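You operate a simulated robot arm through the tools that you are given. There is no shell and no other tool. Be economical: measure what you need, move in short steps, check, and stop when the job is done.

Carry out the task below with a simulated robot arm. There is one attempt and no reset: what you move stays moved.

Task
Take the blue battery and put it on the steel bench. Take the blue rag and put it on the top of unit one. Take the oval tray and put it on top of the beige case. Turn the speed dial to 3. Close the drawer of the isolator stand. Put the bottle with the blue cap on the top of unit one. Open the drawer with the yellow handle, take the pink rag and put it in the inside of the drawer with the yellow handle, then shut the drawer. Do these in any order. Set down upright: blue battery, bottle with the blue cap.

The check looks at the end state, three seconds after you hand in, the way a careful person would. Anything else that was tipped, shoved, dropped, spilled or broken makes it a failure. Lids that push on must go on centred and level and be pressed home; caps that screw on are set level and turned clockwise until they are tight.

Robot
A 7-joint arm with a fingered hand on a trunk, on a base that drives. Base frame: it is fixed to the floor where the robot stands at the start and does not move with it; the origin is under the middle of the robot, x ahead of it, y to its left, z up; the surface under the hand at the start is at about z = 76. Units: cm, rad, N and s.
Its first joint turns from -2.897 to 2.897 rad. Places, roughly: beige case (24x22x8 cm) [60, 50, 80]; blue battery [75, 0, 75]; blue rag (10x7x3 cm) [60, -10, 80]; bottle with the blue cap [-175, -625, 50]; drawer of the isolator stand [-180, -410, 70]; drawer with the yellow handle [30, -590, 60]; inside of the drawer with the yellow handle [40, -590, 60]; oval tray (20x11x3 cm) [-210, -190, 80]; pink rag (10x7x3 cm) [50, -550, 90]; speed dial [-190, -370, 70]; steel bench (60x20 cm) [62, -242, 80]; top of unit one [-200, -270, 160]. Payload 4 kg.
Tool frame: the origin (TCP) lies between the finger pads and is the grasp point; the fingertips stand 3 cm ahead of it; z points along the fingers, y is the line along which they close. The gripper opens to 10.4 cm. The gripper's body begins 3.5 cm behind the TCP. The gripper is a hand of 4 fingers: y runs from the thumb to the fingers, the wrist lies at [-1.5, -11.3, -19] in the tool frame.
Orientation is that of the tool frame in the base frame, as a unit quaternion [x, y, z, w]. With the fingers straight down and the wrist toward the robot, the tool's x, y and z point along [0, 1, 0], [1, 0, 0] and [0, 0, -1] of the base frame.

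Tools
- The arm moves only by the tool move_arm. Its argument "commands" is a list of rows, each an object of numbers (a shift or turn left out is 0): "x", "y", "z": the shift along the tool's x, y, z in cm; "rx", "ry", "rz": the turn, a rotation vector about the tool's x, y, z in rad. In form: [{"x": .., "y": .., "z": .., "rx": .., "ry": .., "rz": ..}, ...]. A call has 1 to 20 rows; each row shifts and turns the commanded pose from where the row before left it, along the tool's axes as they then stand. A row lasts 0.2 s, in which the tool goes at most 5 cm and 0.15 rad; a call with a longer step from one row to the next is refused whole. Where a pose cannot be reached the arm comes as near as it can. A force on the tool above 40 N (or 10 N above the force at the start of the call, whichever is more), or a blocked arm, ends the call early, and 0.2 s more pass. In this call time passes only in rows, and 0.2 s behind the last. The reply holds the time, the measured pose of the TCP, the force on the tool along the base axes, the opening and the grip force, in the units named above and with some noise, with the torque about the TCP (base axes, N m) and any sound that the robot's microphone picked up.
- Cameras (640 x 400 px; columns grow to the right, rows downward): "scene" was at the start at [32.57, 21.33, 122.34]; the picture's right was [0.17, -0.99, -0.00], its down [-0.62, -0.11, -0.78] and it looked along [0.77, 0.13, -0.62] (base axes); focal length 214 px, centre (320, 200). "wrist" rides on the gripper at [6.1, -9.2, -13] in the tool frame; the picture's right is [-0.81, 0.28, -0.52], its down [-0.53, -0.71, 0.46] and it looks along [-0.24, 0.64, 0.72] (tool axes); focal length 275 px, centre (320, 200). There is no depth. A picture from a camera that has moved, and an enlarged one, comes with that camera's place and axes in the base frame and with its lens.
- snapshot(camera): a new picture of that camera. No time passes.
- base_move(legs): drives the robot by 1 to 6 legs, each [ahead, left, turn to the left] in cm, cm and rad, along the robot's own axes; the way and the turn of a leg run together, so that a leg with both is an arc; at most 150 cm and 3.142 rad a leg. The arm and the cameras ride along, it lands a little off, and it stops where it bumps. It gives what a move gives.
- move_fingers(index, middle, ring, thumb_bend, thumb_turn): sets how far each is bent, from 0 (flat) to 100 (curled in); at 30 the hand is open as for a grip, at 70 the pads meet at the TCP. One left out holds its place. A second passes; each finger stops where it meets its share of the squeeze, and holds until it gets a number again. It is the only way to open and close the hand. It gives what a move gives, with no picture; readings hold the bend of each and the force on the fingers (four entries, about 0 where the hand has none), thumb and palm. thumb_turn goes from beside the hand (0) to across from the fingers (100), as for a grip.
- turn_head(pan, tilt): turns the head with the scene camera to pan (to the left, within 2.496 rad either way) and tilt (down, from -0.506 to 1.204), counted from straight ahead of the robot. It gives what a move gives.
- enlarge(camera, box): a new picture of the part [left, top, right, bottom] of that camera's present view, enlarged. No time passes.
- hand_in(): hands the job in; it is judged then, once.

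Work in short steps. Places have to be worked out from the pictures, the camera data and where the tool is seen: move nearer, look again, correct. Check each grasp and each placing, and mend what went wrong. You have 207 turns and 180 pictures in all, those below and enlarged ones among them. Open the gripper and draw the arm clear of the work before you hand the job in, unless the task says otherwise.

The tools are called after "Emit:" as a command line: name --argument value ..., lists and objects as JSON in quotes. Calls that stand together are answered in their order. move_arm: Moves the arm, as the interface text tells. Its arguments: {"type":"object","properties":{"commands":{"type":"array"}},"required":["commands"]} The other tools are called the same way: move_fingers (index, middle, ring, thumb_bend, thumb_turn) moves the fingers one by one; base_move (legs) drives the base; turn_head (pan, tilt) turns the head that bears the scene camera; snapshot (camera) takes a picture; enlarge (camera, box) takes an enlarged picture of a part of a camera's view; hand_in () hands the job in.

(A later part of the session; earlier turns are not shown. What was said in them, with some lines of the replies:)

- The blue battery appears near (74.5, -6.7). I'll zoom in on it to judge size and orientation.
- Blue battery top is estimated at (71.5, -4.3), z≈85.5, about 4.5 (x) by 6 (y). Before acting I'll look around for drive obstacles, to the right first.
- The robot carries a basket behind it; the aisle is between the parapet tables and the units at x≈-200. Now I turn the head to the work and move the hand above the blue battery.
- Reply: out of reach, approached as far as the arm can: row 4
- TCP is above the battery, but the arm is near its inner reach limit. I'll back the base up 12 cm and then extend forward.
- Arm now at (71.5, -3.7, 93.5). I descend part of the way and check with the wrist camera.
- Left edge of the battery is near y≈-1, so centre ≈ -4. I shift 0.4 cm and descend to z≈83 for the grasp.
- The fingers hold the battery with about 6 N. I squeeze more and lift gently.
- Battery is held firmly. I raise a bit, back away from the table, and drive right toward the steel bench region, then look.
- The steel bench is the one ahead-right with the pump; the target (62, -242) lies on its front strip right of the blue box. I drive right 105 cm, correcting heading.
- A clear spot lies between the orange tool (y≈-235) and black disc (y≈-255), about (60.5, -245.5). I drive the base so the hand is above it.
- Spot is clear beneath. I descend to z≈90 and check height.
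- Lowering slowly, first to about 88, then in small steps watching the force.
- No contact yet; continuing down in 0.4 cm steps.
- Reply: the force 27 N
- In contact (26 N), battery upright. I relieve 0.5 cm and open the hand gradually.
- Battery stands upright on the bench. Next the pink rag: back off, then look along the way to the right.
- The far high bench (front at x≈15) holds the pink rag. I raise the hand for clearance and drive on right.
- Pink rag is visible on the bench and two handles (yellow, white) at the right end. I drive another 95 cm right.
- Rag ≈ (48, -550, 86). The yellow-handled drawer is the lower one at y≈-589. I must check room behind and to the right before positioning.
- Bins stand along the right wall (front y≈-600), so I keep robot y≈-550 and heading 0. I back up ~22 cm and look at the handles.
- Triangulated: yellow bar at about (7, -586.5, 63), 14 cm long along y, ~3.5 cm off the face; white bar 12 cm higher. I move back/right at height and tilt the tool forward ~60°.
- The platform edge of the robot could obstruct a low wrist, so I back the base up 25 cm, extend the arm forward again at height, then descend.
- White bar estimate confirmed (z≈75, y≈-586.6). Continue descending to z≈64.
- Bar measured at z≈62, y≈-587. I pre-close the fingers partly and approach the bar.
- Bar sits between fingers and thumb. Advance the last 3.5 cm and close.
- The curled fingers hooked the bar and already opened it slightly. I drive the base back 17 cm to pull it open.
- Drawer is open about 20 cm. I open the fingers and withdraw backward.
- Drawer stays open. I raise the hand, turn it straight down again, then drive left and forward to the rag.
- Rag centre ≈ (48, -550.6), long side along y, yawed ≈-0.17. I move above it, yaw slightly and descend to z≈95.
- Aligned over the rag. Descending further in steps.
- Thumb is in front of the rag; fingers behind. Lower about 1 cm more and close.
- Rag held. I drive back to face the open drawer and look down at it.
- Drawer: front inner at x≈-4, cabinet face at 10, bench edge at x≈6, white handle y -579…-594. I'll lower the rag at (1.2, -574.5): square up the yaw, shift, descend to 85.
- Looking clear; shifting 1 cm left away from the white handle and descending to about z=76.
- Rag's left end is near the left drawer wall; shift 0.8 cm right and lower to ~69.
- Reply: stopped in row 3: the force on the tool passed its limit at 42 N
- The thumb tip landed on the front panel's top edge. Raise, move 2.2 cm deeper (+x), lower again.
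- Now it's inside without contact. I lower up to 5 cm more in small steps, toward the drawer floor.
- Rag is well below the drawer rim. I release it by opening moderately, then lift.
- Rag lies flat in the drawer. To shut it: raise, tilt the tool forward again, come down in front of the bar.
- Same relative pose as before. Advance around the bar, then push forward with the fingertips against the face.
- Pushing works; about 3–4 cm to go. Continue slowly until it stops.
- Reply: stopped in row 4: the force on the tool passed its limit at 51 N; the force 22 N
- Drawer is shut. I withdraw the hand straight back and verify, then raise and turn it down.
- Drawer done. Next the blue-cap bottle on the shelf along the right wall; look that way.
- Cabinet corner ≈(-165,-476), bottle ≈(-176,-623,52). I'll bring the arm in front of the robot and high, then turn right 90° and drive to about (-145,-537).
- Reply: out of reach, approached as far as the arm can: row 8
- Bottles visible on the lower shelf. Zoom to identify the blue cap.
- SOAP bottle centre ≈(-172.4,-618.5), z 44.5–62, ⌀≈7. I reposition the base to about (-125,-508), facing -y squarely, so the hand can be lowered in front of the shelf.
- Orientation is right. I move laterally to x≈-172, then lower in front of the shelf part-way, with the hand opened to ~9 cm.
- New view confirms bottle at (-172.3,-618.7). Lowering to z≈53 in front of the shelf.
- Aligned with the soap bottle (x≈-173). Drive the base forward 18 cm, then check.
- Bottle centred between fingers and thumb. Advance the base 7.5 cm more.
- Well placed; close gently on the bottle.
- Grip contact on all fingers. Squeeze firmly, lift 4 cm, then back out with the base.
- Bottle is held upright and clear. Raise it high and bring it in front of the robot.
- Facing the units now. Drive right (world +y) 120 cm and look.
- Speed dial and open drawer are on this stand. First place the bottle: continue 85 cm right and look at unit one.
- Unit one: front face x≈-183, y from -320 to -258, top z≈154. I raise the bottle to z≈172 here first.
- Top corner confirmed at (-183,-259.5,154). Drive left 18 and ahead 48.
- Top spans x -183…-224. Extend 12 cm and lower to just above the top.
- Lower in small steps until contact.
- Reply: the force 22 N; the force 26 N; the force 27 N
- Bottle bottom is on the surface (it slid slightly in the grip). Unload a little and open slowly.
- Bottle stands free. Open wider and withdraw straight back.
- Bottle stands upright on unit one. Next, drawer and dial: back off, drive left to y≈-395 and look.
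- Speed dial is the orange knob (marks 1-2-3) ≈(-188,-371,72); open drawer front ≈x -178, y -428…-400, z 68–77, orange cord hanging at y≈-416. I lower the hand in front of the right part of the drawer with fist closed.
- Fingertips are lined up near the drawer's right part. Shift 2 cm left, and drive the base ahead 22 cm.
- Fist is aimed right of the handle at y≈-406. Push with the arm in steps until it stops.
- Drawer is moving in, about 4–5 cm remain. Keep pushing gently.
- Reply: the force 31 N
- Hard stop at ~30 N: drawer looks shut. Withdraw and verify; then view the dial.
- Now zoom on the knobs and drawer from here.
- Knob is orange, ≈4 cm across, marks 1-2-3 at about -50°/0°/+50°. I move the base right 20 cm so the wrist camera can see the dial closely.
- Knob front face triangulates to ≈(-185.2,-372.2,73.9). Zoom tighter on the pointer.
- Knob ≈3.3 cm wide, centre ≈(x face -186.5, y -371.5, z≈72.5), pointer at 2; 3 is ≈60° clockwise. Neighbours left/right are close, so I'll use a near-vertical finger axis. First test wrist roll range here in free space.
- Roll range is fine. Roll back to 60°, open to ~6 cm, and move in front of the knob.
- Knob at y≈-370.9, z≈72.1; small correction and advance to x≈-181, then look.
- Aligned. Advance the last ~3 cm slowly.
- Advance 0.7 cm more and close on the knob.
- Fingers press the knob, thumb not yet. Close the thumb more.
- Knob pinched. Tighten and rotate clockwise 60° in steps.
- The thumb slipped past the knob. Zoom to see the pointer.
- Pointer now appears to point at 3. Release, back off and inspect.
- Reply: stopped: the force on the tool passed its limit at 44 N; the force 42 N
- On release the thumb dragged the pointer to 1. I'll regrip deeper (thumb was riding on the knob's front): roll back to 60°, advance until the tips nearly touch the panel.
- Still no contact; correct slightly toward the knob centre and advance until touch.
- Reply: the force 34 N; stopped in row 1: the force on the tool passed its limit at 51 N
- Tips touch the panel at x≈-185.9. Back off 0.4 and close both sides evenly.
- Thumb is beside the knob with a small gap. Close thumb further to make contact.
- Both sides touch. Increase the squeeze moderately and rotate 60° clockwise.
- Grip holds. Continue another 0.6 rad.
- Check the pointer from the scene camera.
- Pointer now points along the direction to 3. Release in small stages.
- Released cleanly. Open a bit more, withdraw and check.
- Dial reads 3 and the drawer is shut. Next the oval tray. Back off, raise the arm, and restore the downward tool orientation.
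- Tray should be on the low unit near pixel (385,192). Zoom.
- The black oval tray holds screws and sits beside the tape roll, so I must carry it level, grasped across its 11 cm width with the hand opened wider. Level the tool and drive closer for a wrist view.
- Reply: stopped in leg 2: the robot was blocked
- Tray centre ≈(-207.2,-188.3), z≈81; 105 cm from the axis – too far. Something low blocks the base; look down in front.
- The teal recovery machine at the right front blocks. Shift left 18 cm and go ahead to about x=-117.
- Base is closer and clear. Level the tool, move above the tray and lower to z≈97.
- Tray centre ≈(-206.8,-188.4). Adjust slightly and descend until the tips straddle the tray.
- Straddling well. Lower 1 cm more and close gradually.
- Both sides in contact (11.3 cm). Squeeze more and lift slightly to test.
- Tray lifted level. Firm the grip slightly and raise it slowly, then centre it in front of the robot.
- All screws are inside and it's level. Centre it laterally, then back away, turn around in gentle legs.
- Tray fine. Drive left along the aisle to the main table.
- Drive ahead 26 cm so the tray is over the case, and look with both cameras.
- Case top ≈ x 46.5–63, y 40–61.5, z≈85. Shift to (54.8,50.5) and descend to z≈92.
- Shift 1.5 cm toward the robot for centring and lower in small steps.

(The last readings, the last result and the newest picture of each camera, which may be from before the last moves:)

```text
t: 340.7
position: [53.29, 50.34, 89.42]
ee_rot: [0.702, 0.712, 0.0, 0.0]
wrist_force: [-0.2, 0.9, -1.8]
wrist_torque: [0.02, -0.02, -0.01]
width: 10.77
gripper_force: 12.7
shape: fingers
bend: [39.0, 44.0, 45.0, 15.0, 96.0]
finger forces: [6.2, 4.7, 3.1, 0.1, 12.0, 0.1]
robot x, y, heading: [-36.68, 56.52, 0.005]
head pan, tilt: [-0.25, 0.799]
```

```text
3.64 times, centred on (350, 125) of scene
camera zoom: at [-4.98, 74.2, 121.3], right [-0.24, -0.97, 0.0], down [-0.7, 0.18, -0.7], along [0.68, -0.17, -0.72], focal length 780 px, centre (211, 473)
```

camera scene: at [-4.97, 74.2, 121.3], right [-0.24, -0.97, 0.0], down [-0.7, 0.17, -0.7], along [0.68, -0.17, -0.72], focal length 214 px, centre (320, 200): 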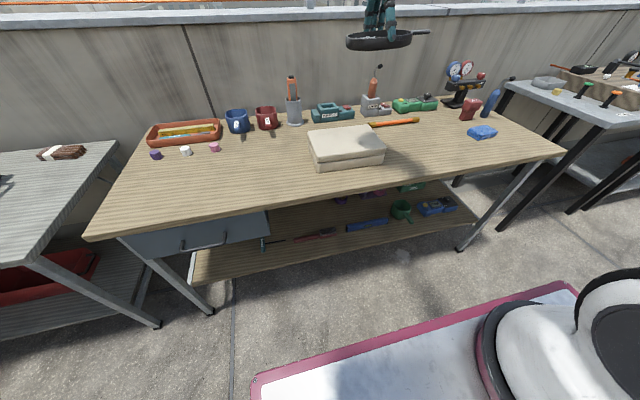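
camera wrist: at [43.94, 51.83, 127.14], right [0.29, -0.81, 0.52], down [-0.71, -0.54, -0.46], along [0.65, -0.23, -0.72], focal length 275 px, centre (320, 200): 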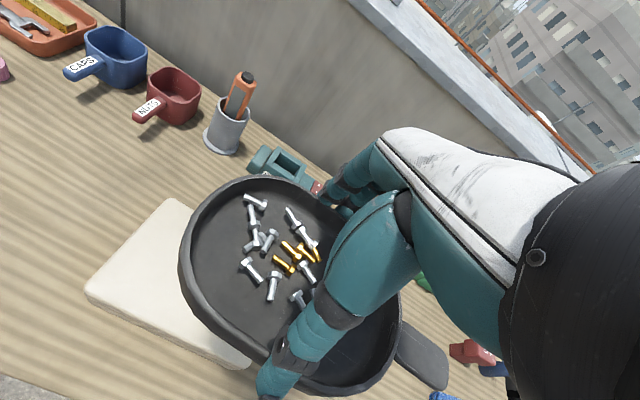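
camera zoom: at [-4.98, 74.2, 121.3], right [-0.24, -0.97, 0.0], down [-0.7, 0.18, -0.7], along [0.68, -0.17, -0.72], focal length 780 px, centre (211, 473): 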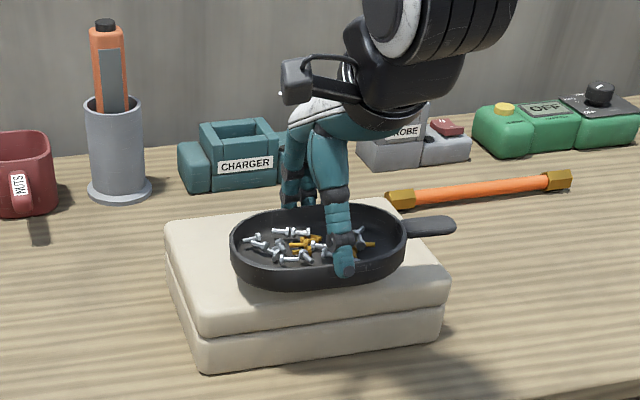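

Nearly down and well centred. Continue in 0.4 cm steps until contact.

Emit:
move_arm --commands '[{"z": 0.4}, {"z": 0.4}]'

Emit:
move_arm --commands '[{"z": 0.4}]'

Emit:
move_arm --commands '[{"z": 0.4}]'

```text
t: 341.3
position: [53.27, 50.45, 88.55]
ee_rot: [0.702, 0.712, 0.0, 0.0]
wrist_force: [-0.6, 0.1, -1.6]
wrist_torque: [-0.02, -0.04, 0.01]
width: 10.81
gripper_force: 13.1
shape: fingers
bend: [39.0, 44.0, 45.0, 15.0, 96.0]
finger forces: [6.3, 4.6, 3.1, 0.1, 12.1, 0.1]
robot x, y, heading: [-36.43, 55.96, 0.0]
head pan, tilt: [-0.25, 0.799]
```

```text
t: 341.7
position: [53.23, 50.39, 88.18]
ee_rot: [0.702, 0.712, 0.0, 0.001]
wrist_force: [0.0, 1.4, -1.4]
wrist_torque: [0.02, -0.03, -0.02]
width: 10.82
gripper_force: 12.8
shape: fingers
bend: [39.0, 44.0, 45.0, 15.0, 96.0]
finger forces: [6.3, 4.8, 3.0, 0.1, 12.0, 0.0]
robot x, y, heading: [-36.47, 56.46, 0.001]
head pan, tilt: [-0.25, 0.799]
```

```text
t: 342.1
position: [53.16, 50.52, 87.91]
ee_rot: [0.702, 0.712, 0.0, 0.0]
wrist_force: [-0.3, -0.4, -1.6]
wrist_torque: [0.0, -0.01, 0.01]
width: 10.78
gripper_force: 13.4
shape: fingers
bend: [39.0, 44.0, 45.0, 15.0, 96.0]
finger forces: [6.3, 4.6, 2.9, 0.1, 12.0, 0.0]
robot x, y, heading: [-36.71, 56.24, -0.002]
head pan, tilt: [-0.25, 0.799]
```

Still no contact; three more small steps.

Emit:
move_arm --commands '[{"z": 0.4}]'

Emit:
move_arm --commands '[{"z": 0.4}]'

Emit:
enlarge --camera "scene" --box '[270, 70, 430, 180]'

```text
t: 342.5
position: [53.2, 50.41, 87.34]
ee_rot: [0.702, 0.713, 0.0, 0.0]
wrist_force: [0.1, -0.4, -0.1]
wrist_torque: [0.09, -0.04, 0.02]
width: 10.83
gripper_force: 13.1
shape: fingers
bend: [39.0, 44.0, 45.0, 15.0, 96.0]
finger forces: [6.9, 4.5, 3.3, 0.0, 12.3, 0.0]
robot x, y, heading: [-36.67, 56.15, 0.006]
head pan, tilt: [-0.25, 0.799]
```

```text
t: 342.9
position: [53.35, 50.35, 87.24]
ee_rot: [0.703, 0.712, 0.001, 0.0]
wrist_force: [-3.4, -0.6, 5.7]
wrist_torque: [0.05, -0.22, -0.01]
width: 10.8
gripper_force: 14.0
shape: fingers
bend: [39.0, 44.0, 45.0, 14.0, 96.0]
finger forces: [7.2, 4.6, 3.0, 0.0, 13.9, 0.0]
robot x, y, heading: [-36.9, 56.51, 0.005]
head pan, tilt: [-0.25, 0.799]
```

```text
3.64 times, centred on (350, 125) of scene
camera zoom: at [-5.01, 74.2, 121.31], right [-0.24, -0.97, 0.0], down [-0.7, 0.18, -0.7], along [0.68, -0.17, -0.72], focal length 780 px, centre (211, 473)
```

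zoom: 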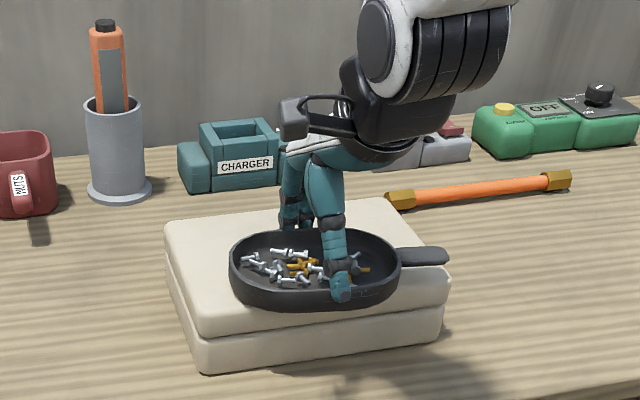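

Contact made; the tray is slightly toward the front edge. Lift 0.7, shift 1.2 cm back, and set down again.

Emit:
move_arm --commands '[{"z": -0.8}, {"y": 1.2}, {"z": 0.5}, {"z": 0.4}]'

Emit:
move_fingers --index 32 --middle 36 --ring 36 --thumb_bend 12

Emit:
move_fingers --index 16 --middle 16 --ring 16 --thumb_bend 6

Emit:
enlarge --camera "scene" --box '[270, 70, 430, 180]'

```text
t: 343.9
position: [54.43, 50.38, 86.98]
ee_rot: [0.702, 0.712, 0.001, 0.001]
wrist_force: [-3.4, 0.1, 11.5]
wrist_torque: [-0.02, -0.39, 0.02]
width: 10.81
gripper_force: 14.7
shape: fingers
bend: [39.0, 44.0, 45.0, 14.0, 96.0]
finger forces: [7.0, 4.8, 3.0, 0.0, 14.5, 0.0]
robot x, y, heading: [-36.87, 56.1, 0.004]
head pan, tilt: [-0.25, 0.799]
```

```text
t: 344.9
position: [54.42, 50.34, 86.88]
ee_rot: [0.702, 0.712, 0.0, 0.0]
wrist_force: [-0.1, 0.3, 0.7]
wrist_torque: [-0.02, 0.06, 0.0]
width: 11.63
gripper_force: 0.1
shape: fingers
bend: [32.0, 36.0, 36.0, 11.0, 97.0]
finger forces: [0.0, 0.0, 0.0, 0.1, 0.5, 0.0]
robot x, y, heading: [-36.9, 56.14, 0.005]
head pan, tilt: [-0.25, 0.799]
```

```text
t: 345.9
position: [54.44, 50.47, 86.88]
ee_rot: [0.702, 0.712, 0.0, 0.0]
wrist_force: [-0.1, -0.5, 0.3]
wrist_torque: [0.01, 0.02, 0.01]
width: 13.95
gripper_force: 0.0
shape: fingers
bend: [16.0, 16.0, 16.0, 6.0, 97.0]
finger forces: [0.0, 0.0, 0.1, 0.0, 0.1, 0.0]
robot x, y, heading: [-37.15, 56.22, 0.006]
head pan, tilt: [-0.25, 0.799]
```

```text
3.64 times, centred on (350, 125) of scene
camera zoom: at [-4.98, 74.2, 121.3], right [-0.24, -0.97, 0.0], down [-0.7, 0.18, -0.7], along [0.68, -0.17, -0.72], focal length 780 px, centre (211, 473)
```

zoom: 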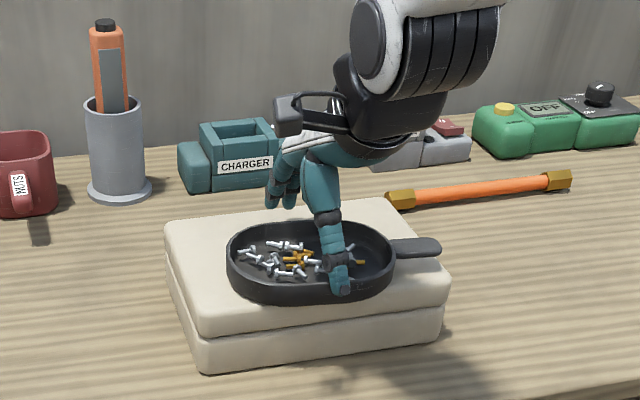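

Released with screws inside, tray level on the case. Lift straight up and then drive right toward the blue rag.

Emit:
move_arm --commands '[{"z": -2}, {"z": -3}, {"z": -5}, {"z": -5}, {"z": -5}, {"z": -5}, {"z": -5}]'

Emit:
move_fingers --index 30 --middle 30 --ring 30 --thumb_bend 30

Emit:
base_move --legs '[[0, -60, 0]]'

Emit:
snapshot --camera "wrist"

Emit:
snapshot --camera "scene"

```text
t: 347.5
position: [54.45, 50.48, 117.03]
ee_rot: [0.703, 0.712, -0.001, -0.001]
wrist_force: [0.3, 0.4, -0.2]
wrist_torque: [0.01, 0.02, 0.03]
width: 14.01
gripper_force: 0.2
shape: fingers
bend: [16.0, 16.0, 16.0, 6.0, 97.0]
finger forces: [0.0, 0.0, 0.0, 0.1, 0.1, 0.0]
robot x, y, heading: [-37.32, 56.5, 0.006]
head pan, tilt: [-0.25, 0.799]
```

```text
t: 348.5
position: [54.39, 50.58, 117.06]
ee_rot: [0.702, 0.712, -0.001, 0.0]
wrist_force: [0.4, 0.0, 0.3]
wrist_torque: [-0.02, 0.01, 0.03]
width: 10.34
gripper_force: 0.1
shape: fingers
bend: [30.0, 30.0, 30.0, 30.0, 97.0]
finger forces: [0.0, 0.0, 0.0, 0.0, 0.0, 0.0]
robot x, y, heading: [-36.79, 56.15, 0.004]
head pan, tilt: [-0.25, 0.799]
```

```text
t: 351.9
position: [54.84, -10.08, 117.03]
ee_rot: [0.699, 0.715, -0.001, 0.0]
wrist_force: [-0.1, 0.2, -0.4]
wrist_torque: [0.03, -0.02, -0.01]
width: 10.37
gripper_force: 0.0
shape: fingers
bend: [30.0, 30.0, 30.0, 30.0, 97.0]
finger forces: [0.0, 0.0, 0.0, 0.1, 0.1, 0.0]
robot x, y, heading: [-36.41, -4.89, 0.011]
head pan, tilt: [-0.25, 0.799]
```

```text
26 pictures are left
camera wrist: at [45.55, -4.04, 129.97], right [0.29, -0.8, 0.52], down [-0.7, -0.55, -0.46], along [0.65, -0.23, -0.72], focal length 275 px, centre (320, 200)
```

wrist: 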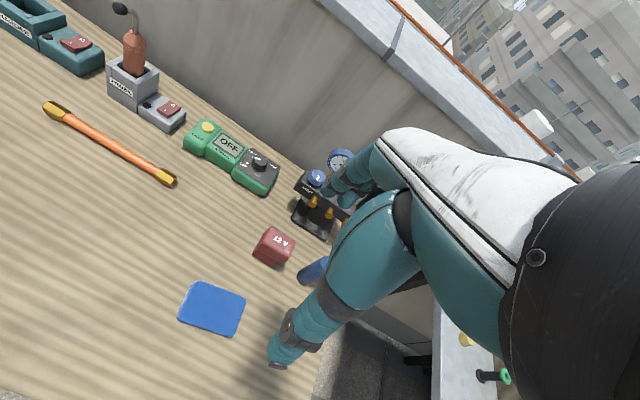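

```text
25 pictures are left
camera scene: at [-4.7, 13.26, 121.3], right [-0.24, -0.97, 0.0], down [-0.7, 0.17, -0.7], along [0.68, -0.17, -0.72], focal length 214 px, centre (320, 200)
```

scene: 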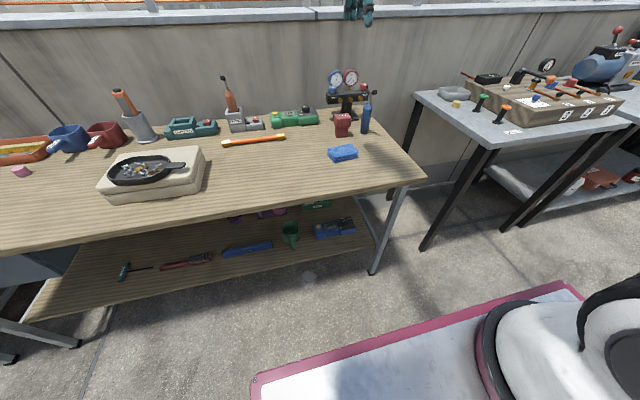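

Tray sits well on the case. Rag centre ≈(57.4,-10.0), yaw ≈+0.2. Move above, yaw, descend to z≈84.

Emit:
move_arm --commands '[{"y": 2.5}, {"rz": -0.15}, {"z": 5}, {"z": 5}, {"z": 5}, {"z": 5}, {"z": 5}, {"z": 5}, {"z": 3}]'

Emit:
enlarge --camera "scene" --box '[300, 90, 400, 180]'

```text
t: 353.9
position: [57.34, -9.96, 83.97]
ee_rot: [0.644, 0.765, -0.001, 0.0]
wrist_force: [0.5, 0.7, 0.0]
wrist_torque: [-0.01, 0.03, -0.03]
width: 10.36
gripper_force: 0.0
shape: fingers
bend: [30.0, 30.0, 30.0, 30.0, 97.0]
finger forces: [0.1, 0.1, 0.0, 0.0, 0.0, 0.1]
robot x, y, heading: [-36.41, -4.97, 0.012]
head pan, tilt: [-0.25, 0.799]
```

```text
4.44 times, centred on (350, 135) of scene
camera zoom: at [-4.72, 13.26, 121.3], right [-0.24, -0.97, 0.0], down [-0.7, 0.17, -0.7], along [0.68, -0.17, -0.72], focal length 953 px, centre (187, 489)
```

zoom: 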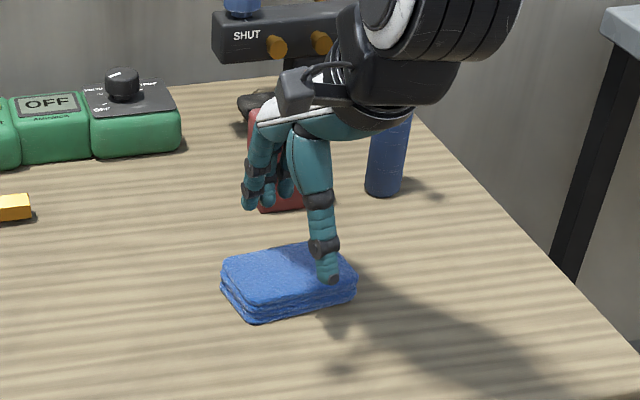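

The thumb may land on the rag; shift 1.2 cm toward the robot, open a bit wider, then lower to 80.6.

Emit:
move_fingers --index 24 --middle 24 --ring 24 --thumb_bend 22

Emit:
move_arm --commands '[{"y": -1.2}, {"z": 1.2}, {"z": 1.2}, {"z": 0.8}]'

Emit:
enlarge --camera "scene" --box '[300, 90, 400, 180]'

```text
t: 354.9
position: [57.36, -10.14, 84.01]
ee_rot: [0.643, 0.766, 0.0, 0.0]
wrist_force: [0.2, 0.2, 0.8]
wrist_torque: [-0.01, 0.03, -0.01]
width: 11.79
gripper_force: 0.0
shape: fingers
bend: [24.0, 24.0, 24.0, 22.0, 97.0]
finger forces: [0.0, 0.0, 0.0, 0.1, 0.0, 0.1]
robot x, y, heading: [-36.46, -5.48, 0.016]
head pan, tilt: [-0.25, 0.799]
```

```text
t: 355.9
position: [56.26, -10.09, 80.79]
ee_rot: [0.644, 0.765, 0.0, 0.0]
wrist_force: [0.0, -0.3, 0.0]
wrist_torque: [-0.05, -0.01, -0.03]
width: 11.83
gripper_force: 0.1
shape: fingers
bend: [24.0, 24.0, 24.0, 22.0, 97.0]
finger forces: [0.1, 0.1, 0.0, 0.0, 0.0, 0.0]
robot x, y, heading: [-36.73, -4.87, 0.011]
head pan, tilt: [-0.25, 0.799]
```

```text
4.44 times, centred on (350, 135) of scene
camera zoom: at [-4.71, 13.26, 121.3], right [-0.24, -0.97, 0.0], down [-0.7, 0.17, -0.7], along [0.68, -0.17, -0.72], focal length 953 px, centre (187, 489)
```

zoom: 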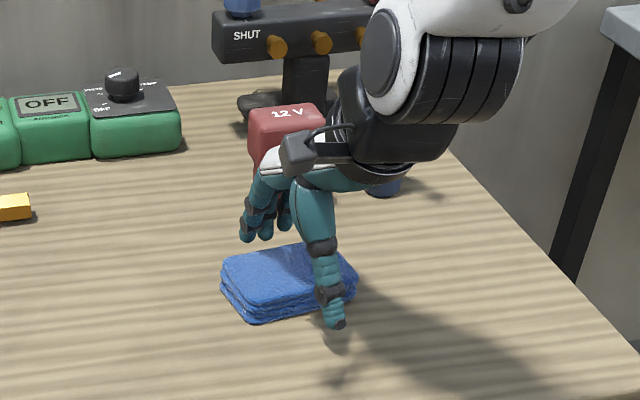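

Thumb in front, fingers behind. Shift 0.8 cm left toward the rag's middle and close.

Emit:
move_arm --commands '[{"x": 0.8}]'

Emit:
move_fingers --index 68 --middle 68 --ring 68 --thumb_bend 66

Emit:
move_arm --commands '[{"z": -2}, {"z": -4}, {"z": -5}, {"z": -5}, {"z": -5}, {"z": -5}, {"z": -5}, {"z": -5}]'

Emit:
snapshot --camera "wrist"

```text
t: 356.3
position: [56.13, -9.36, 80.77]
ee_rot: [0.644, 0.765, -0.001, 0.0]
wrist_force: [0.1, 0.7, 0.3]
wrist_torque: [0.01, -0.04, 0.0]
width: 11.81
gripper_force: 0.0
shape: fingers
bend: [24.0, 24.0, 24.0, 22.0, 97.0]
finger forces: [0.0, 0.0, 0.1, 0.0, 0.0, 0.1]
robot x, y, heading: [-36.47, -4.81, 0.008]
head pan, tilt: [-0.25, 0.799]
```

```text
t: 357.3
position: [56.08, -9.38, 80.82]
ee_rot: [0.643, 0.766, -0.001, 0.0]
wrist_force: [0.7, 0.4, -0.1]
wrist_torque: [0.01, -0.03, -0.01]
width: 6.22
gripper_force: 18.7
shape: fingers
bend: [58.0, 61.0, 61.0, 40.0, 94.0]
finger forces: [7.2, 6.9, 5.1, 0.1, 18.6, 0.1]
robot x, y, heading: [-36.55, -5.38, 0.018]
head pan, tilt: [-0.25, 0.799]
```

```text
t: 359.1
position: [55.72, -9.21, 116.98]
ee_rot: [0.644, 0.765, 0.0, -0.001]
wrist_force: [-0.2, 0.1, -1.0]
wrist_torque: [0.0, 0.01, -0.01]
width: 6.25
gripper_force: 18.1
shape: fingers
bend: [58.0, 61.0, 62.0, 40.0, 94.0]
finger forces: [7.1, 6.6, 5.0, 0.0, 18.2, 0.1]
robot x, y, heading: [-36.59, -5.24, 0.011]
head pan, tilt: [-0.25, 0.799]
```

```text
22 pictures are left
camera wrist: at [45.74, -4.67, 129.92], right [0.41, -0.75, 0.52], down [-0.61, -0.65, -0.45], along [0.68, -0.13, -0.73], focal length 275 px, centre (320, 200)
```

wrist: 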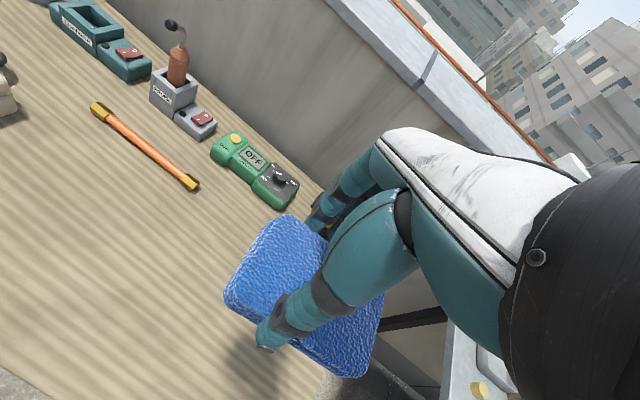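

Rag held. Drive back, right, turn around and go along to unit one (staying in the aisle).

Emit:
base_move --legs '[[-32, 0, -0.01], [0, -150, 0], [0, 0, -1.57], [0, 0, -1.57], [0, 148, 0]]'

Emit:
move_arm --commands '[{"rz": 0.14}, {"z": -5}, {"z": -5}, {"z": -5}, {"z": -5}, {"z": -5}, {"z": -5}, {"z": -5}, {"z": -5}, {"z": -5}, {"z": -5}]'

Emit:
snapshot --camera "wrist"

```text
t: 382.9
position: [-159.02, -298.54, 116.9]
ee_rot: [0.764, -0.645, 0.0, -0.001]
wrist_force: [-1.1, 0.1, -0.2]
wrist_torque: [0.03, 0.02, 0.02]
width: 6.13
gripper_force: 16.9
shape: fingers
bend: [59.0, 62.0, 62.0, 40.0, 94.0]
finger forces: [6.6, 6.0, 4.4, 0.0, 16.5, 0.0]
robot x, y, heading: [-66.5, -302.72, -3.13]
head pan, tilt: [-0.25, 0.799]
```

```text
t: 385.3
position: [-150.36, -298.64, 151.38]
ee_rot: [0.717, -0.697, 0.0, 0.0]
wrist_force: [-0.1, -0.1, 0.4]
wrist_torque: [-0.02, -0.03, 0.0]
width: 6.07
gripper_force: 16.1
shape: fingers
bend: [59.0, 62.0, 63.0, 40.0, 94.0]
finger forces: [6.6, 5.8, 4.4, 0.0, 16.2, 0.0]
out of reach, approached as far as the arm can: row 7, 8, 9, 10, 11
robot x, y, heading: [-67.18, -303.2, -3.138]
head pan, tilt: [-0.25, 0.799]
```

```text
21 pictures are left
camera wrist: at [-141.01, -304.4, 164.36], right [-0.3, 0.8, 0.52], down [0.7, 0.55, -0.46], along [-0.65, 0.22, -0.72], focal length 275 px, centre (320, 200)
```

wrist: 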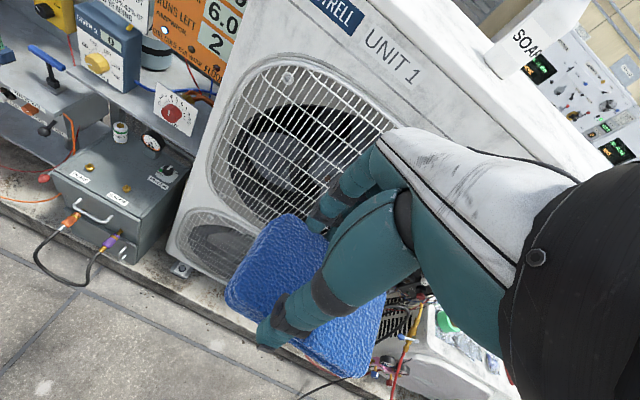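

Straight-down can't get above ~151 there, so I tilt the tool forward ~40° to lower the wrist requirement.

Emit:
move_arm --commands '[{"rx": -0.14}, {"rx": -0.14}, {"rx": -0.14}, {"rx": -0.14}, {"rx": -0.14}]'

```text
t: 386.5
position: [-150.55, -298.52, 151.37]
ee_rot: [0.674, -0.654, -0.239, 0.246]
wrist_force: [-0.3, 0.3, -0.1]
wrist_torque: [0.05, -0.03, -0.01]
width: 6.06
gripper_force: 15.4
shape: fingers
bend: [59.0, 62.0, 63.0, 40.0, 94.0]
finger forces: [6.4, 5.5, 4.1, 0.0, 15.6, 0.1]
robot x, y, heading: [-66.82, -303.23, -3.129]
head pan, tilt: [-0.25, 0.799]
```

Orientation reached. Now raise 14 cm.

Emit:
move_arm --commands '[{"y": 2.25, "z": -2.68}, {"y": 2.25, "z": -2.68}, {"y": 2.25, "z": -2.68}, {"y": 2.25, "z": -2.68}]'

Emit:
snapshot --camera "wrist"

```text
t: 387.5
position: [-150.42, -298.64, 165.21]
ee_rot: [0.674, -0.654, -0.239, 0.246]
wrist_force: [0.3, 0.0, 0.6]
wrist_torque: [0.01, -0.03, 0.03]
width: 6.04
gripper_force: 15.1
shape: fingers
bend: [59.0, 62.0, 63.0, 40.0, 94.0]
finger forces: [6.2, 5.4, 4.0, 0.0, 15.4, 0.0]
robot x, y, heading: [-66.53, -303.1, -3.135]
head pan, tilt: [-0.25, 0.799]
```

```text
20 pictures are left
camera wrist: at [-134.82, -304.2, 169.43], right [0.1, 0.81, 0.57], down [0.24, 0.54, -0.81], along [-0.97, 0.21, -0.14], focal length 275 px, centre (320, 200)
```

wrist: 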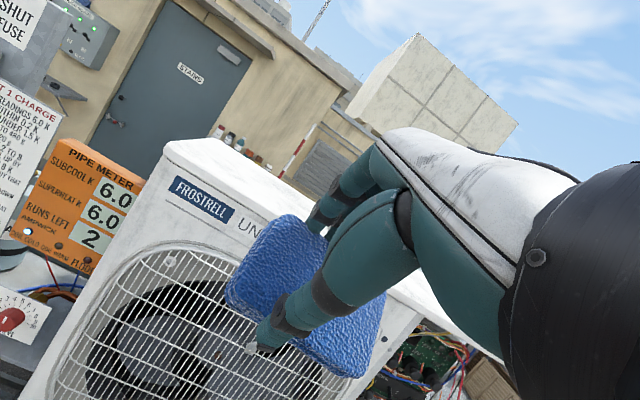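

Height is good. Shift left 4 cm and drive ahead 44 cm over the unit's top.

Emit:
base_move --legs '[[0, 4, 0], [44, 0, 0]]'

Emit:
snapshot --camera "wrist"

```text
t: 390.6
position: [-195.09, -303.57, 165.46]
ee_rot: [0.677, -0.651, -0.238, 0.247]
wrist_force: [0.5, -0.2, -0.8]
wrist_torque: [-0.01, 0.0, -0.03]
width: 6.05
gripper_force: 15.5
shape: fingers
bend: [59.0, 62.0, 63.0, 40.0, 94.0]
finger forces: [6.3, 5.5, 3.9, 0.0, 15.2, 0.0]
robot x, y, heading: [-111.3, -307.43, -3.123]
head pan, tilt: [-0.25, 0.799]
```

```text
19 pictures are left
camera wrist: at [-179.43, -309.12, 169.41], right [0.09, 0.81, 0.57], down [0.23, 0.54, -0.81], along [-0.97, 0.21, -0.14], focal length 275 px, centre (320, 200)
```

wrist: 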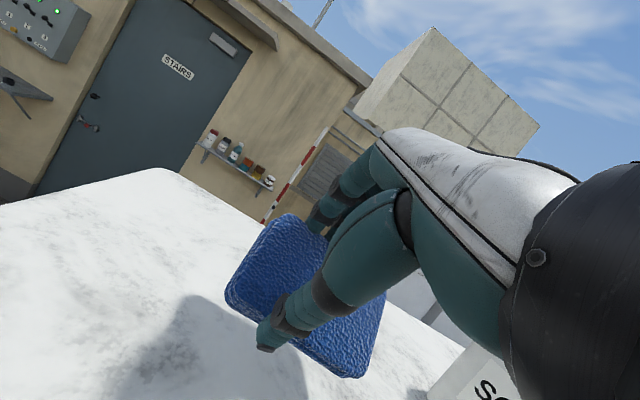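

Over the top, bottle clear to the right. Forward 3 cm and lower ~5 cm until it touches.

Emit:
move_arm --commands '[{"y": 2.3, "z": 1.93}, {"y": -0.96, "z": 1.15}, {"y": -0.96, "z": 1.15}, {"y": -0.96, "z": 1.15}]'

Emit:
move_arm --commands '[{"y": -0.4, "z": 0.45}, {"y": -0.4, "z": 0.45}]'

Emit:
snapshot --camera "wrist"

```text
t: 391.6
position: [-197.82, -303.66, 161.27]
ee_rot: [0.675, -0.65, -0.241, 0.251]
wrist_force: [-9.8, -0.7, 31.7]
wrist_torque: [0.27, 0.19, 0.21]
width: 6.04
gripper_force: 29.3
shape: fingers
bend: [53.0, 57.0, 56.0, 46.0, 95.0]
finger forces: [14.0, 11.9, 11.4, 0.0, 21.4, 0.0]
robot x, y, heading: [-111.57, -307.2, -3.131]
head pan, tilt: [-0.25, 0.799]
```

```text
t: 392.0
position: [-197.71, -303.77, 161.44]
ee_rot: [0.674, -0.649, -0.244, 0.254]
wrist_force: [-6.0, -1.4, 20.2]
wrist_torque: [0.21, 0.15, 0.15]
width: 6.08
gripper_force: 23.8
shape: fingers
bend: [54.0, 58.0, 57.0, 44.0, 95.0]
finger forces: [11.4, 9.8, 9.4, 0.0, 17.9, 0.1]
robot x, y, heading: [-111.39, -307.27, -3.124]
head pan, tilt: [-0.25, 0.799]
stopped in row 1: the force on the tool passed its limit at 48 N (the readings are from after the stop); the commanded pose is now the measured one
```

```text
18 pictures are left
camera wrist: at [-182.05, -309.19, 165.07], right [0.1, 0.82, 0.57], down [0.22, 0.54, -0.81], along [-0.97, 0.21, -0.12], focal length 275 px, centre (320, 200)
```

wrist: 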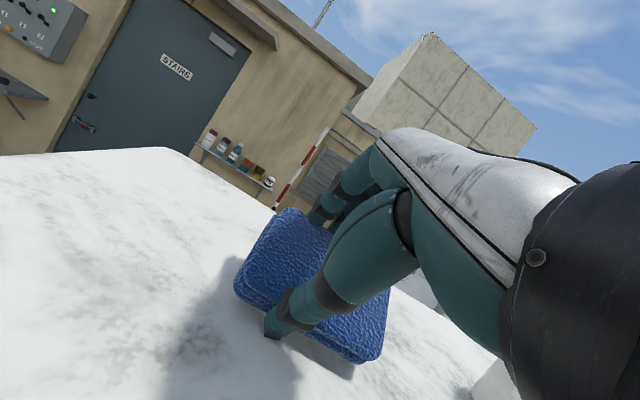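

Contact. Relieve 0.8 cm, then open only the upper fingers so the rag lays down.

Emit:
move_arm --commands '[{"y": 0.5, "z": -0.6}]'

Emit:
move_fingers --index 34 --middle 34 --ring 34

Emit:
snapshot --camera "wrist"

```text
t: 392.4
position: [-197.9, -303.68, 161.71]
ee_rot: [0.675, -0.65, -0.241, 0.251]
wrist_force: [-2.3, 0.2, 1.8]
wrist_torque: [0.13, 0.03, 0.07]
width: 6.15
gripper_force: 20.2
shape: fingers
bend: [57.0, 61.0, 60.0, 41.0, 95.0]
finger forces: [7.8, 6.9, 6.1, 0.0, 19.4, 0.0]
robot x, y, heading: [-111.44, -307.33, -3.125]
head pan, tilt: [-0.25, 0.799]
```

```text
t: 393.4
position: [-197.77, -303.71, 161.96]
ee_rot: [0.675, -0.65, -0.241, 0.251]
wrist_force: [-0.3, -0.5, -0.2]
wrist_torque: [0.02, -0.04, 0.01]
width: 6.59
gripper_force: 0.0
shape: fingers
bend: [34.0, 34.0, 34.0, 56.0, 97.0]
finger forces: [0.0, 0.1, 0.0, 0.0, 0.0, 0.0]
robot x, y, heading: [-111.39, -307.3, -3.131]
head pan, tilt: [-0.25, 0.799]
```

```text
17 pictures are left
camera wrist: at [-182.15, -309.17, 165.64], right [0.1, 0.82, 0.57], down [0.22, 0.54, -0.81], along [-0.97, 0.21, -0.13], focal length 275 px, centre (320, 200)
```

wrist: 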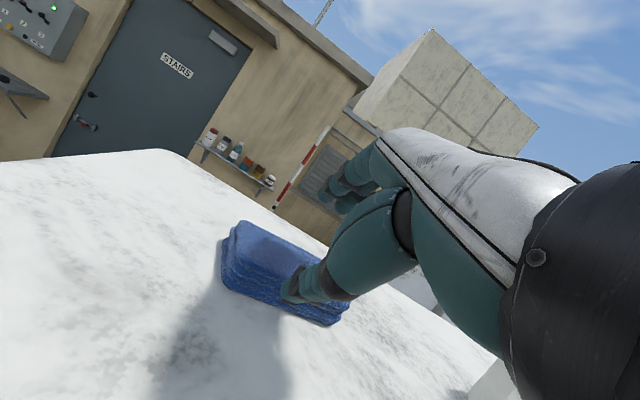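

Rag is on the unit top. Raise 3.5 cm and back off, then verify.

Emit:
move_arm --commands '[{"y": 0.8, "z": -0.95}, {"y": 0.8, "z": -0.95}, {"y": 0.7, "z": -0.8}]'

Emit:
snapshot --camera "wrist"

```text
t: 394.2
position: [-197.7, -303.59, 165.46]
ee_rot: [0.675, -0.649, -0.242, 0.253]
wrist_force: [0.5, -0.1, 0.0]
wrist_torque: [0.0, 0.0, 0.01]
width: 6.57
gripper_force: 0.0
shape: fingers
bend: [34.0, 34.0, 34.0, 56.0, 97.0]
finger forces: [0.0, 0.1, 0.1, 0.1, 0.0, 0.0]
robot x, y, heading: [-111.22, -307.64, -3.125]
head pan, tilt: [-0.25, 0.799]
```

```text
16 pictures are left
camera wrist: at [-182.09, -309.08, 169.27], right [0.1, 0.81, 0.57], down [0.22, 0.54, -0.81], along [-0.97, 0.21, -0.13], focal length 275 px, centre (320, 200)
```

wrist: 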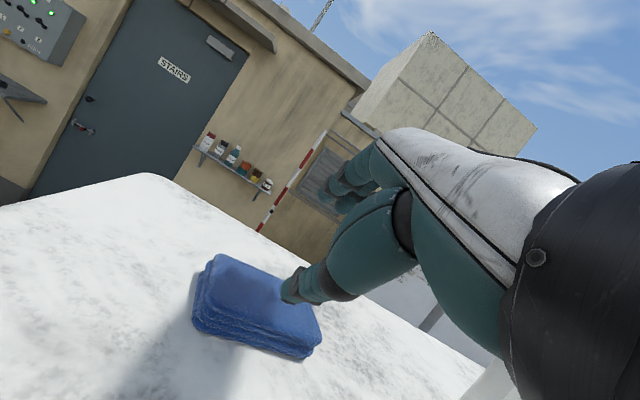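

Rag lies flat, hand is clear. Back off 45 cm and check the whole unit top and the drawer/dial once more.

Emit:
base_move --legs '[[-40, 0, 0]]'

Emit:
move_fingers --index 30 --middle 30 --ring 30 --thumb_bend 30

Emit:
snapshot --camera "wrist"

Emit:
turn_head --pan 0.45 --tilt 0.3

Emit:
snapshot --camera "scene"

```text
t: 396.7
position: [-158.26, -303.13, 165.51]
ee_rot: [0.676, -0.65, -0.241, 0.252]
wrist_force: [-0.8, 0.0, -0.9]
wrist_torque: [-0.03, -0.03, -0.03]
width: 6.53
gripper_force: 0.0
shape: fingers
bend: [34.0, 34.0, 34.0, 56.0, 97.0]
finger forces: [0.1, 0.0, 0.1, 0.0, 0.0, 0.0]
robot x, y, heading: [-71.92, -306.88, -3.125]
head pan, tilt: [-0.25, 0.799]
```

```text
t: 397.7
position: [-158.22, -303.06, 165.49]
ee_rot: [0.675, -0.65, -0.241, 0.252]
wrist_force: [0.4, 0.8, 0.7]
wrist_torque: [0.03, 0.01, 0.0]
width: 10.26
gripper_force: 0.1
shape: fingers
bend: [30.0, 30.0, 30.0, 30.0, 97.0]
finger forces: [0.0, 0.0, 0.0, 0.0, 0.0, 0.1]
robot x, y, heading: [-71.87, -306.94, -3.125]
head pan, tilt: [-0.25, 0.799]
```

```text
15 pictures are left
camera wrist: at [-142.66, -308.59, 169.24], right [0.1, 0.82, 0.57], down [0.22, 0.54, -0.81], along [-0.97, 0.21, -0.13], focal length 275 px, centre (320, 200)
```

wrist: 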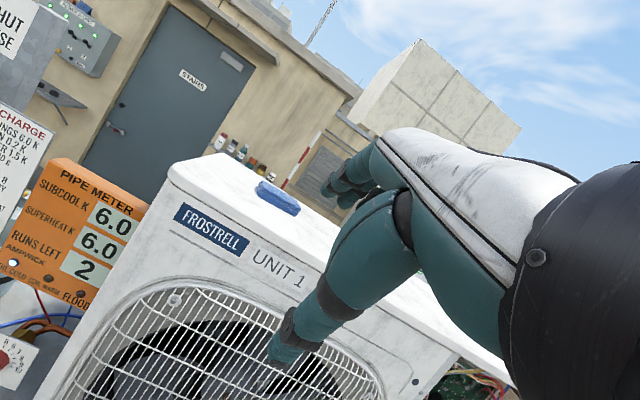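

```text
t: 398.7
position: [-158.3, -303.14, 165.48]
ee_rot: [0.675, -0.65, -0.242, 0.252]
wrist_force: [0.1, 0.0, 0.0]
wrist_torque: [0.0, 0.03, -0.01]
width: 10.25
gripper_force: 0.1
shape: fingers
bend: [30.0, 30.0, 30.0, 30.0, 97.0]
finger forces: [0.0, 0.1, 0.0, 0.0, 0.0, 0.0]
robot x, y, heading: [-71.73, -306.62, -3.123]
head pan, tilt: [0.45, 0.3]
```

```text
14 pictures are left
camera scene: at [-103.86, -331.61, 125.73], right [-0.45, 0.89, 0.0], down [0.26, 0.13, -0.96], along [-0.85, -0.43, -0.3], focal length 214 px, centre (320, 200)
```

scene: 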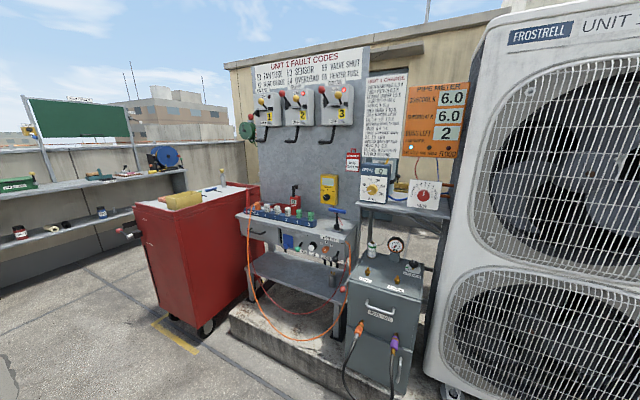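

Rag fine; dial panel quick zoom, and shift right 30 cm to see the bottle.

Emit:
enlarge --camera "scene" --box '[235, 200, 365, 280]'

Emit:
base_move --legs '[[0, -32, 0]]'

Emit:
snapshot --camera "wrist"

```text
4.92 times, centred on (300, 240) of scene
camera zoom: at [-103.86, -331.61, 125.73], right [-0.45, 0.89, 0.0], down [0.26, 0.13, -0.96], along [-0.85, -0.43, -0.3], focal length 1056 px, centre (418, 3)
```

zoom: 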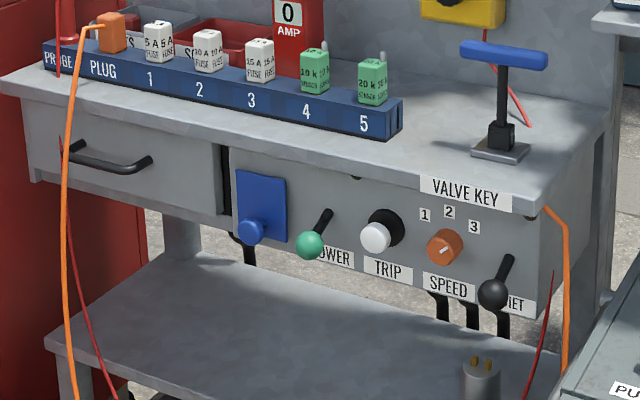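

```text
t: 400.9
position: [-158.81, -270.24, 165.49]
ee_rot: [0.674, -0.651, -0.242, 0.251]
wrist_force: [-0.1, 0.2, 0.5]
wrist_torque: [0.01, 0.0, 0.0]
width: 10.25
gripper_force: 0.1
shape: fingers
bend: [30.0, 30.0, 30.0, 30.0, 97.0]
finger forces: [0.0, 0.0, 0.0, 0.0, 0.0, 0.0]
robot x, y, heading: [-72.14, -274.34, -3.127]
head pan, tilt: [0.45, 0.3]
```

```text
12 pictures are left
camera wrist: at [-143.16, -275.78, 169.24], right [0.1, 0.81, 0.57], down [0.22, 0.54, -0.81], along [-0.97, 0.21, -0.13], focal length 275 px, centre (320, 200)
```

wrist: 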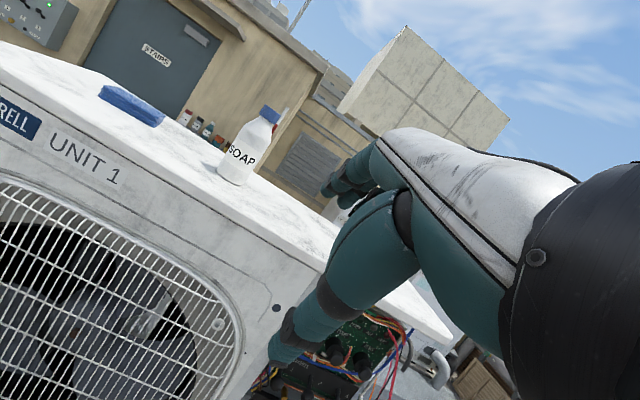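

Rag and bottle stand properly on unit one, the drawer is shut and the dial points to 3; the hand is open and clear. Handing in.

Emit:
hand_in

```text
The job is handed in.
```

I did all seven tasks and handed the job in; I don't have the check's result.

- **Blue battery:** it stands upright on the steel bench.
- **Blue rag and bottle with the blue cap:** both are on top of unit one. The rag lies flat and the bottle stands upright.
- **Oval tray:** it sits level on top of the beige case. It was holding screws, and they were all still inside when I last looked.
- **Speed dial:** the pointer is on 3. My first attempt slipped and turned the dial back to 1, so I gripped it again and turned it to 3. By my measurement the pointer may be a few degrees past the mark.
- **Isolator stand drawer:** it is shut.
- **Yellow-handle drawer:** the pink rag is inside and the drawer is shut.

While I was approaching the tray, the base was blocked, I think by the teal recovery machine in front of the units. I backed off and went around it. In the next picture it was still standing and I saw nothing out of place.
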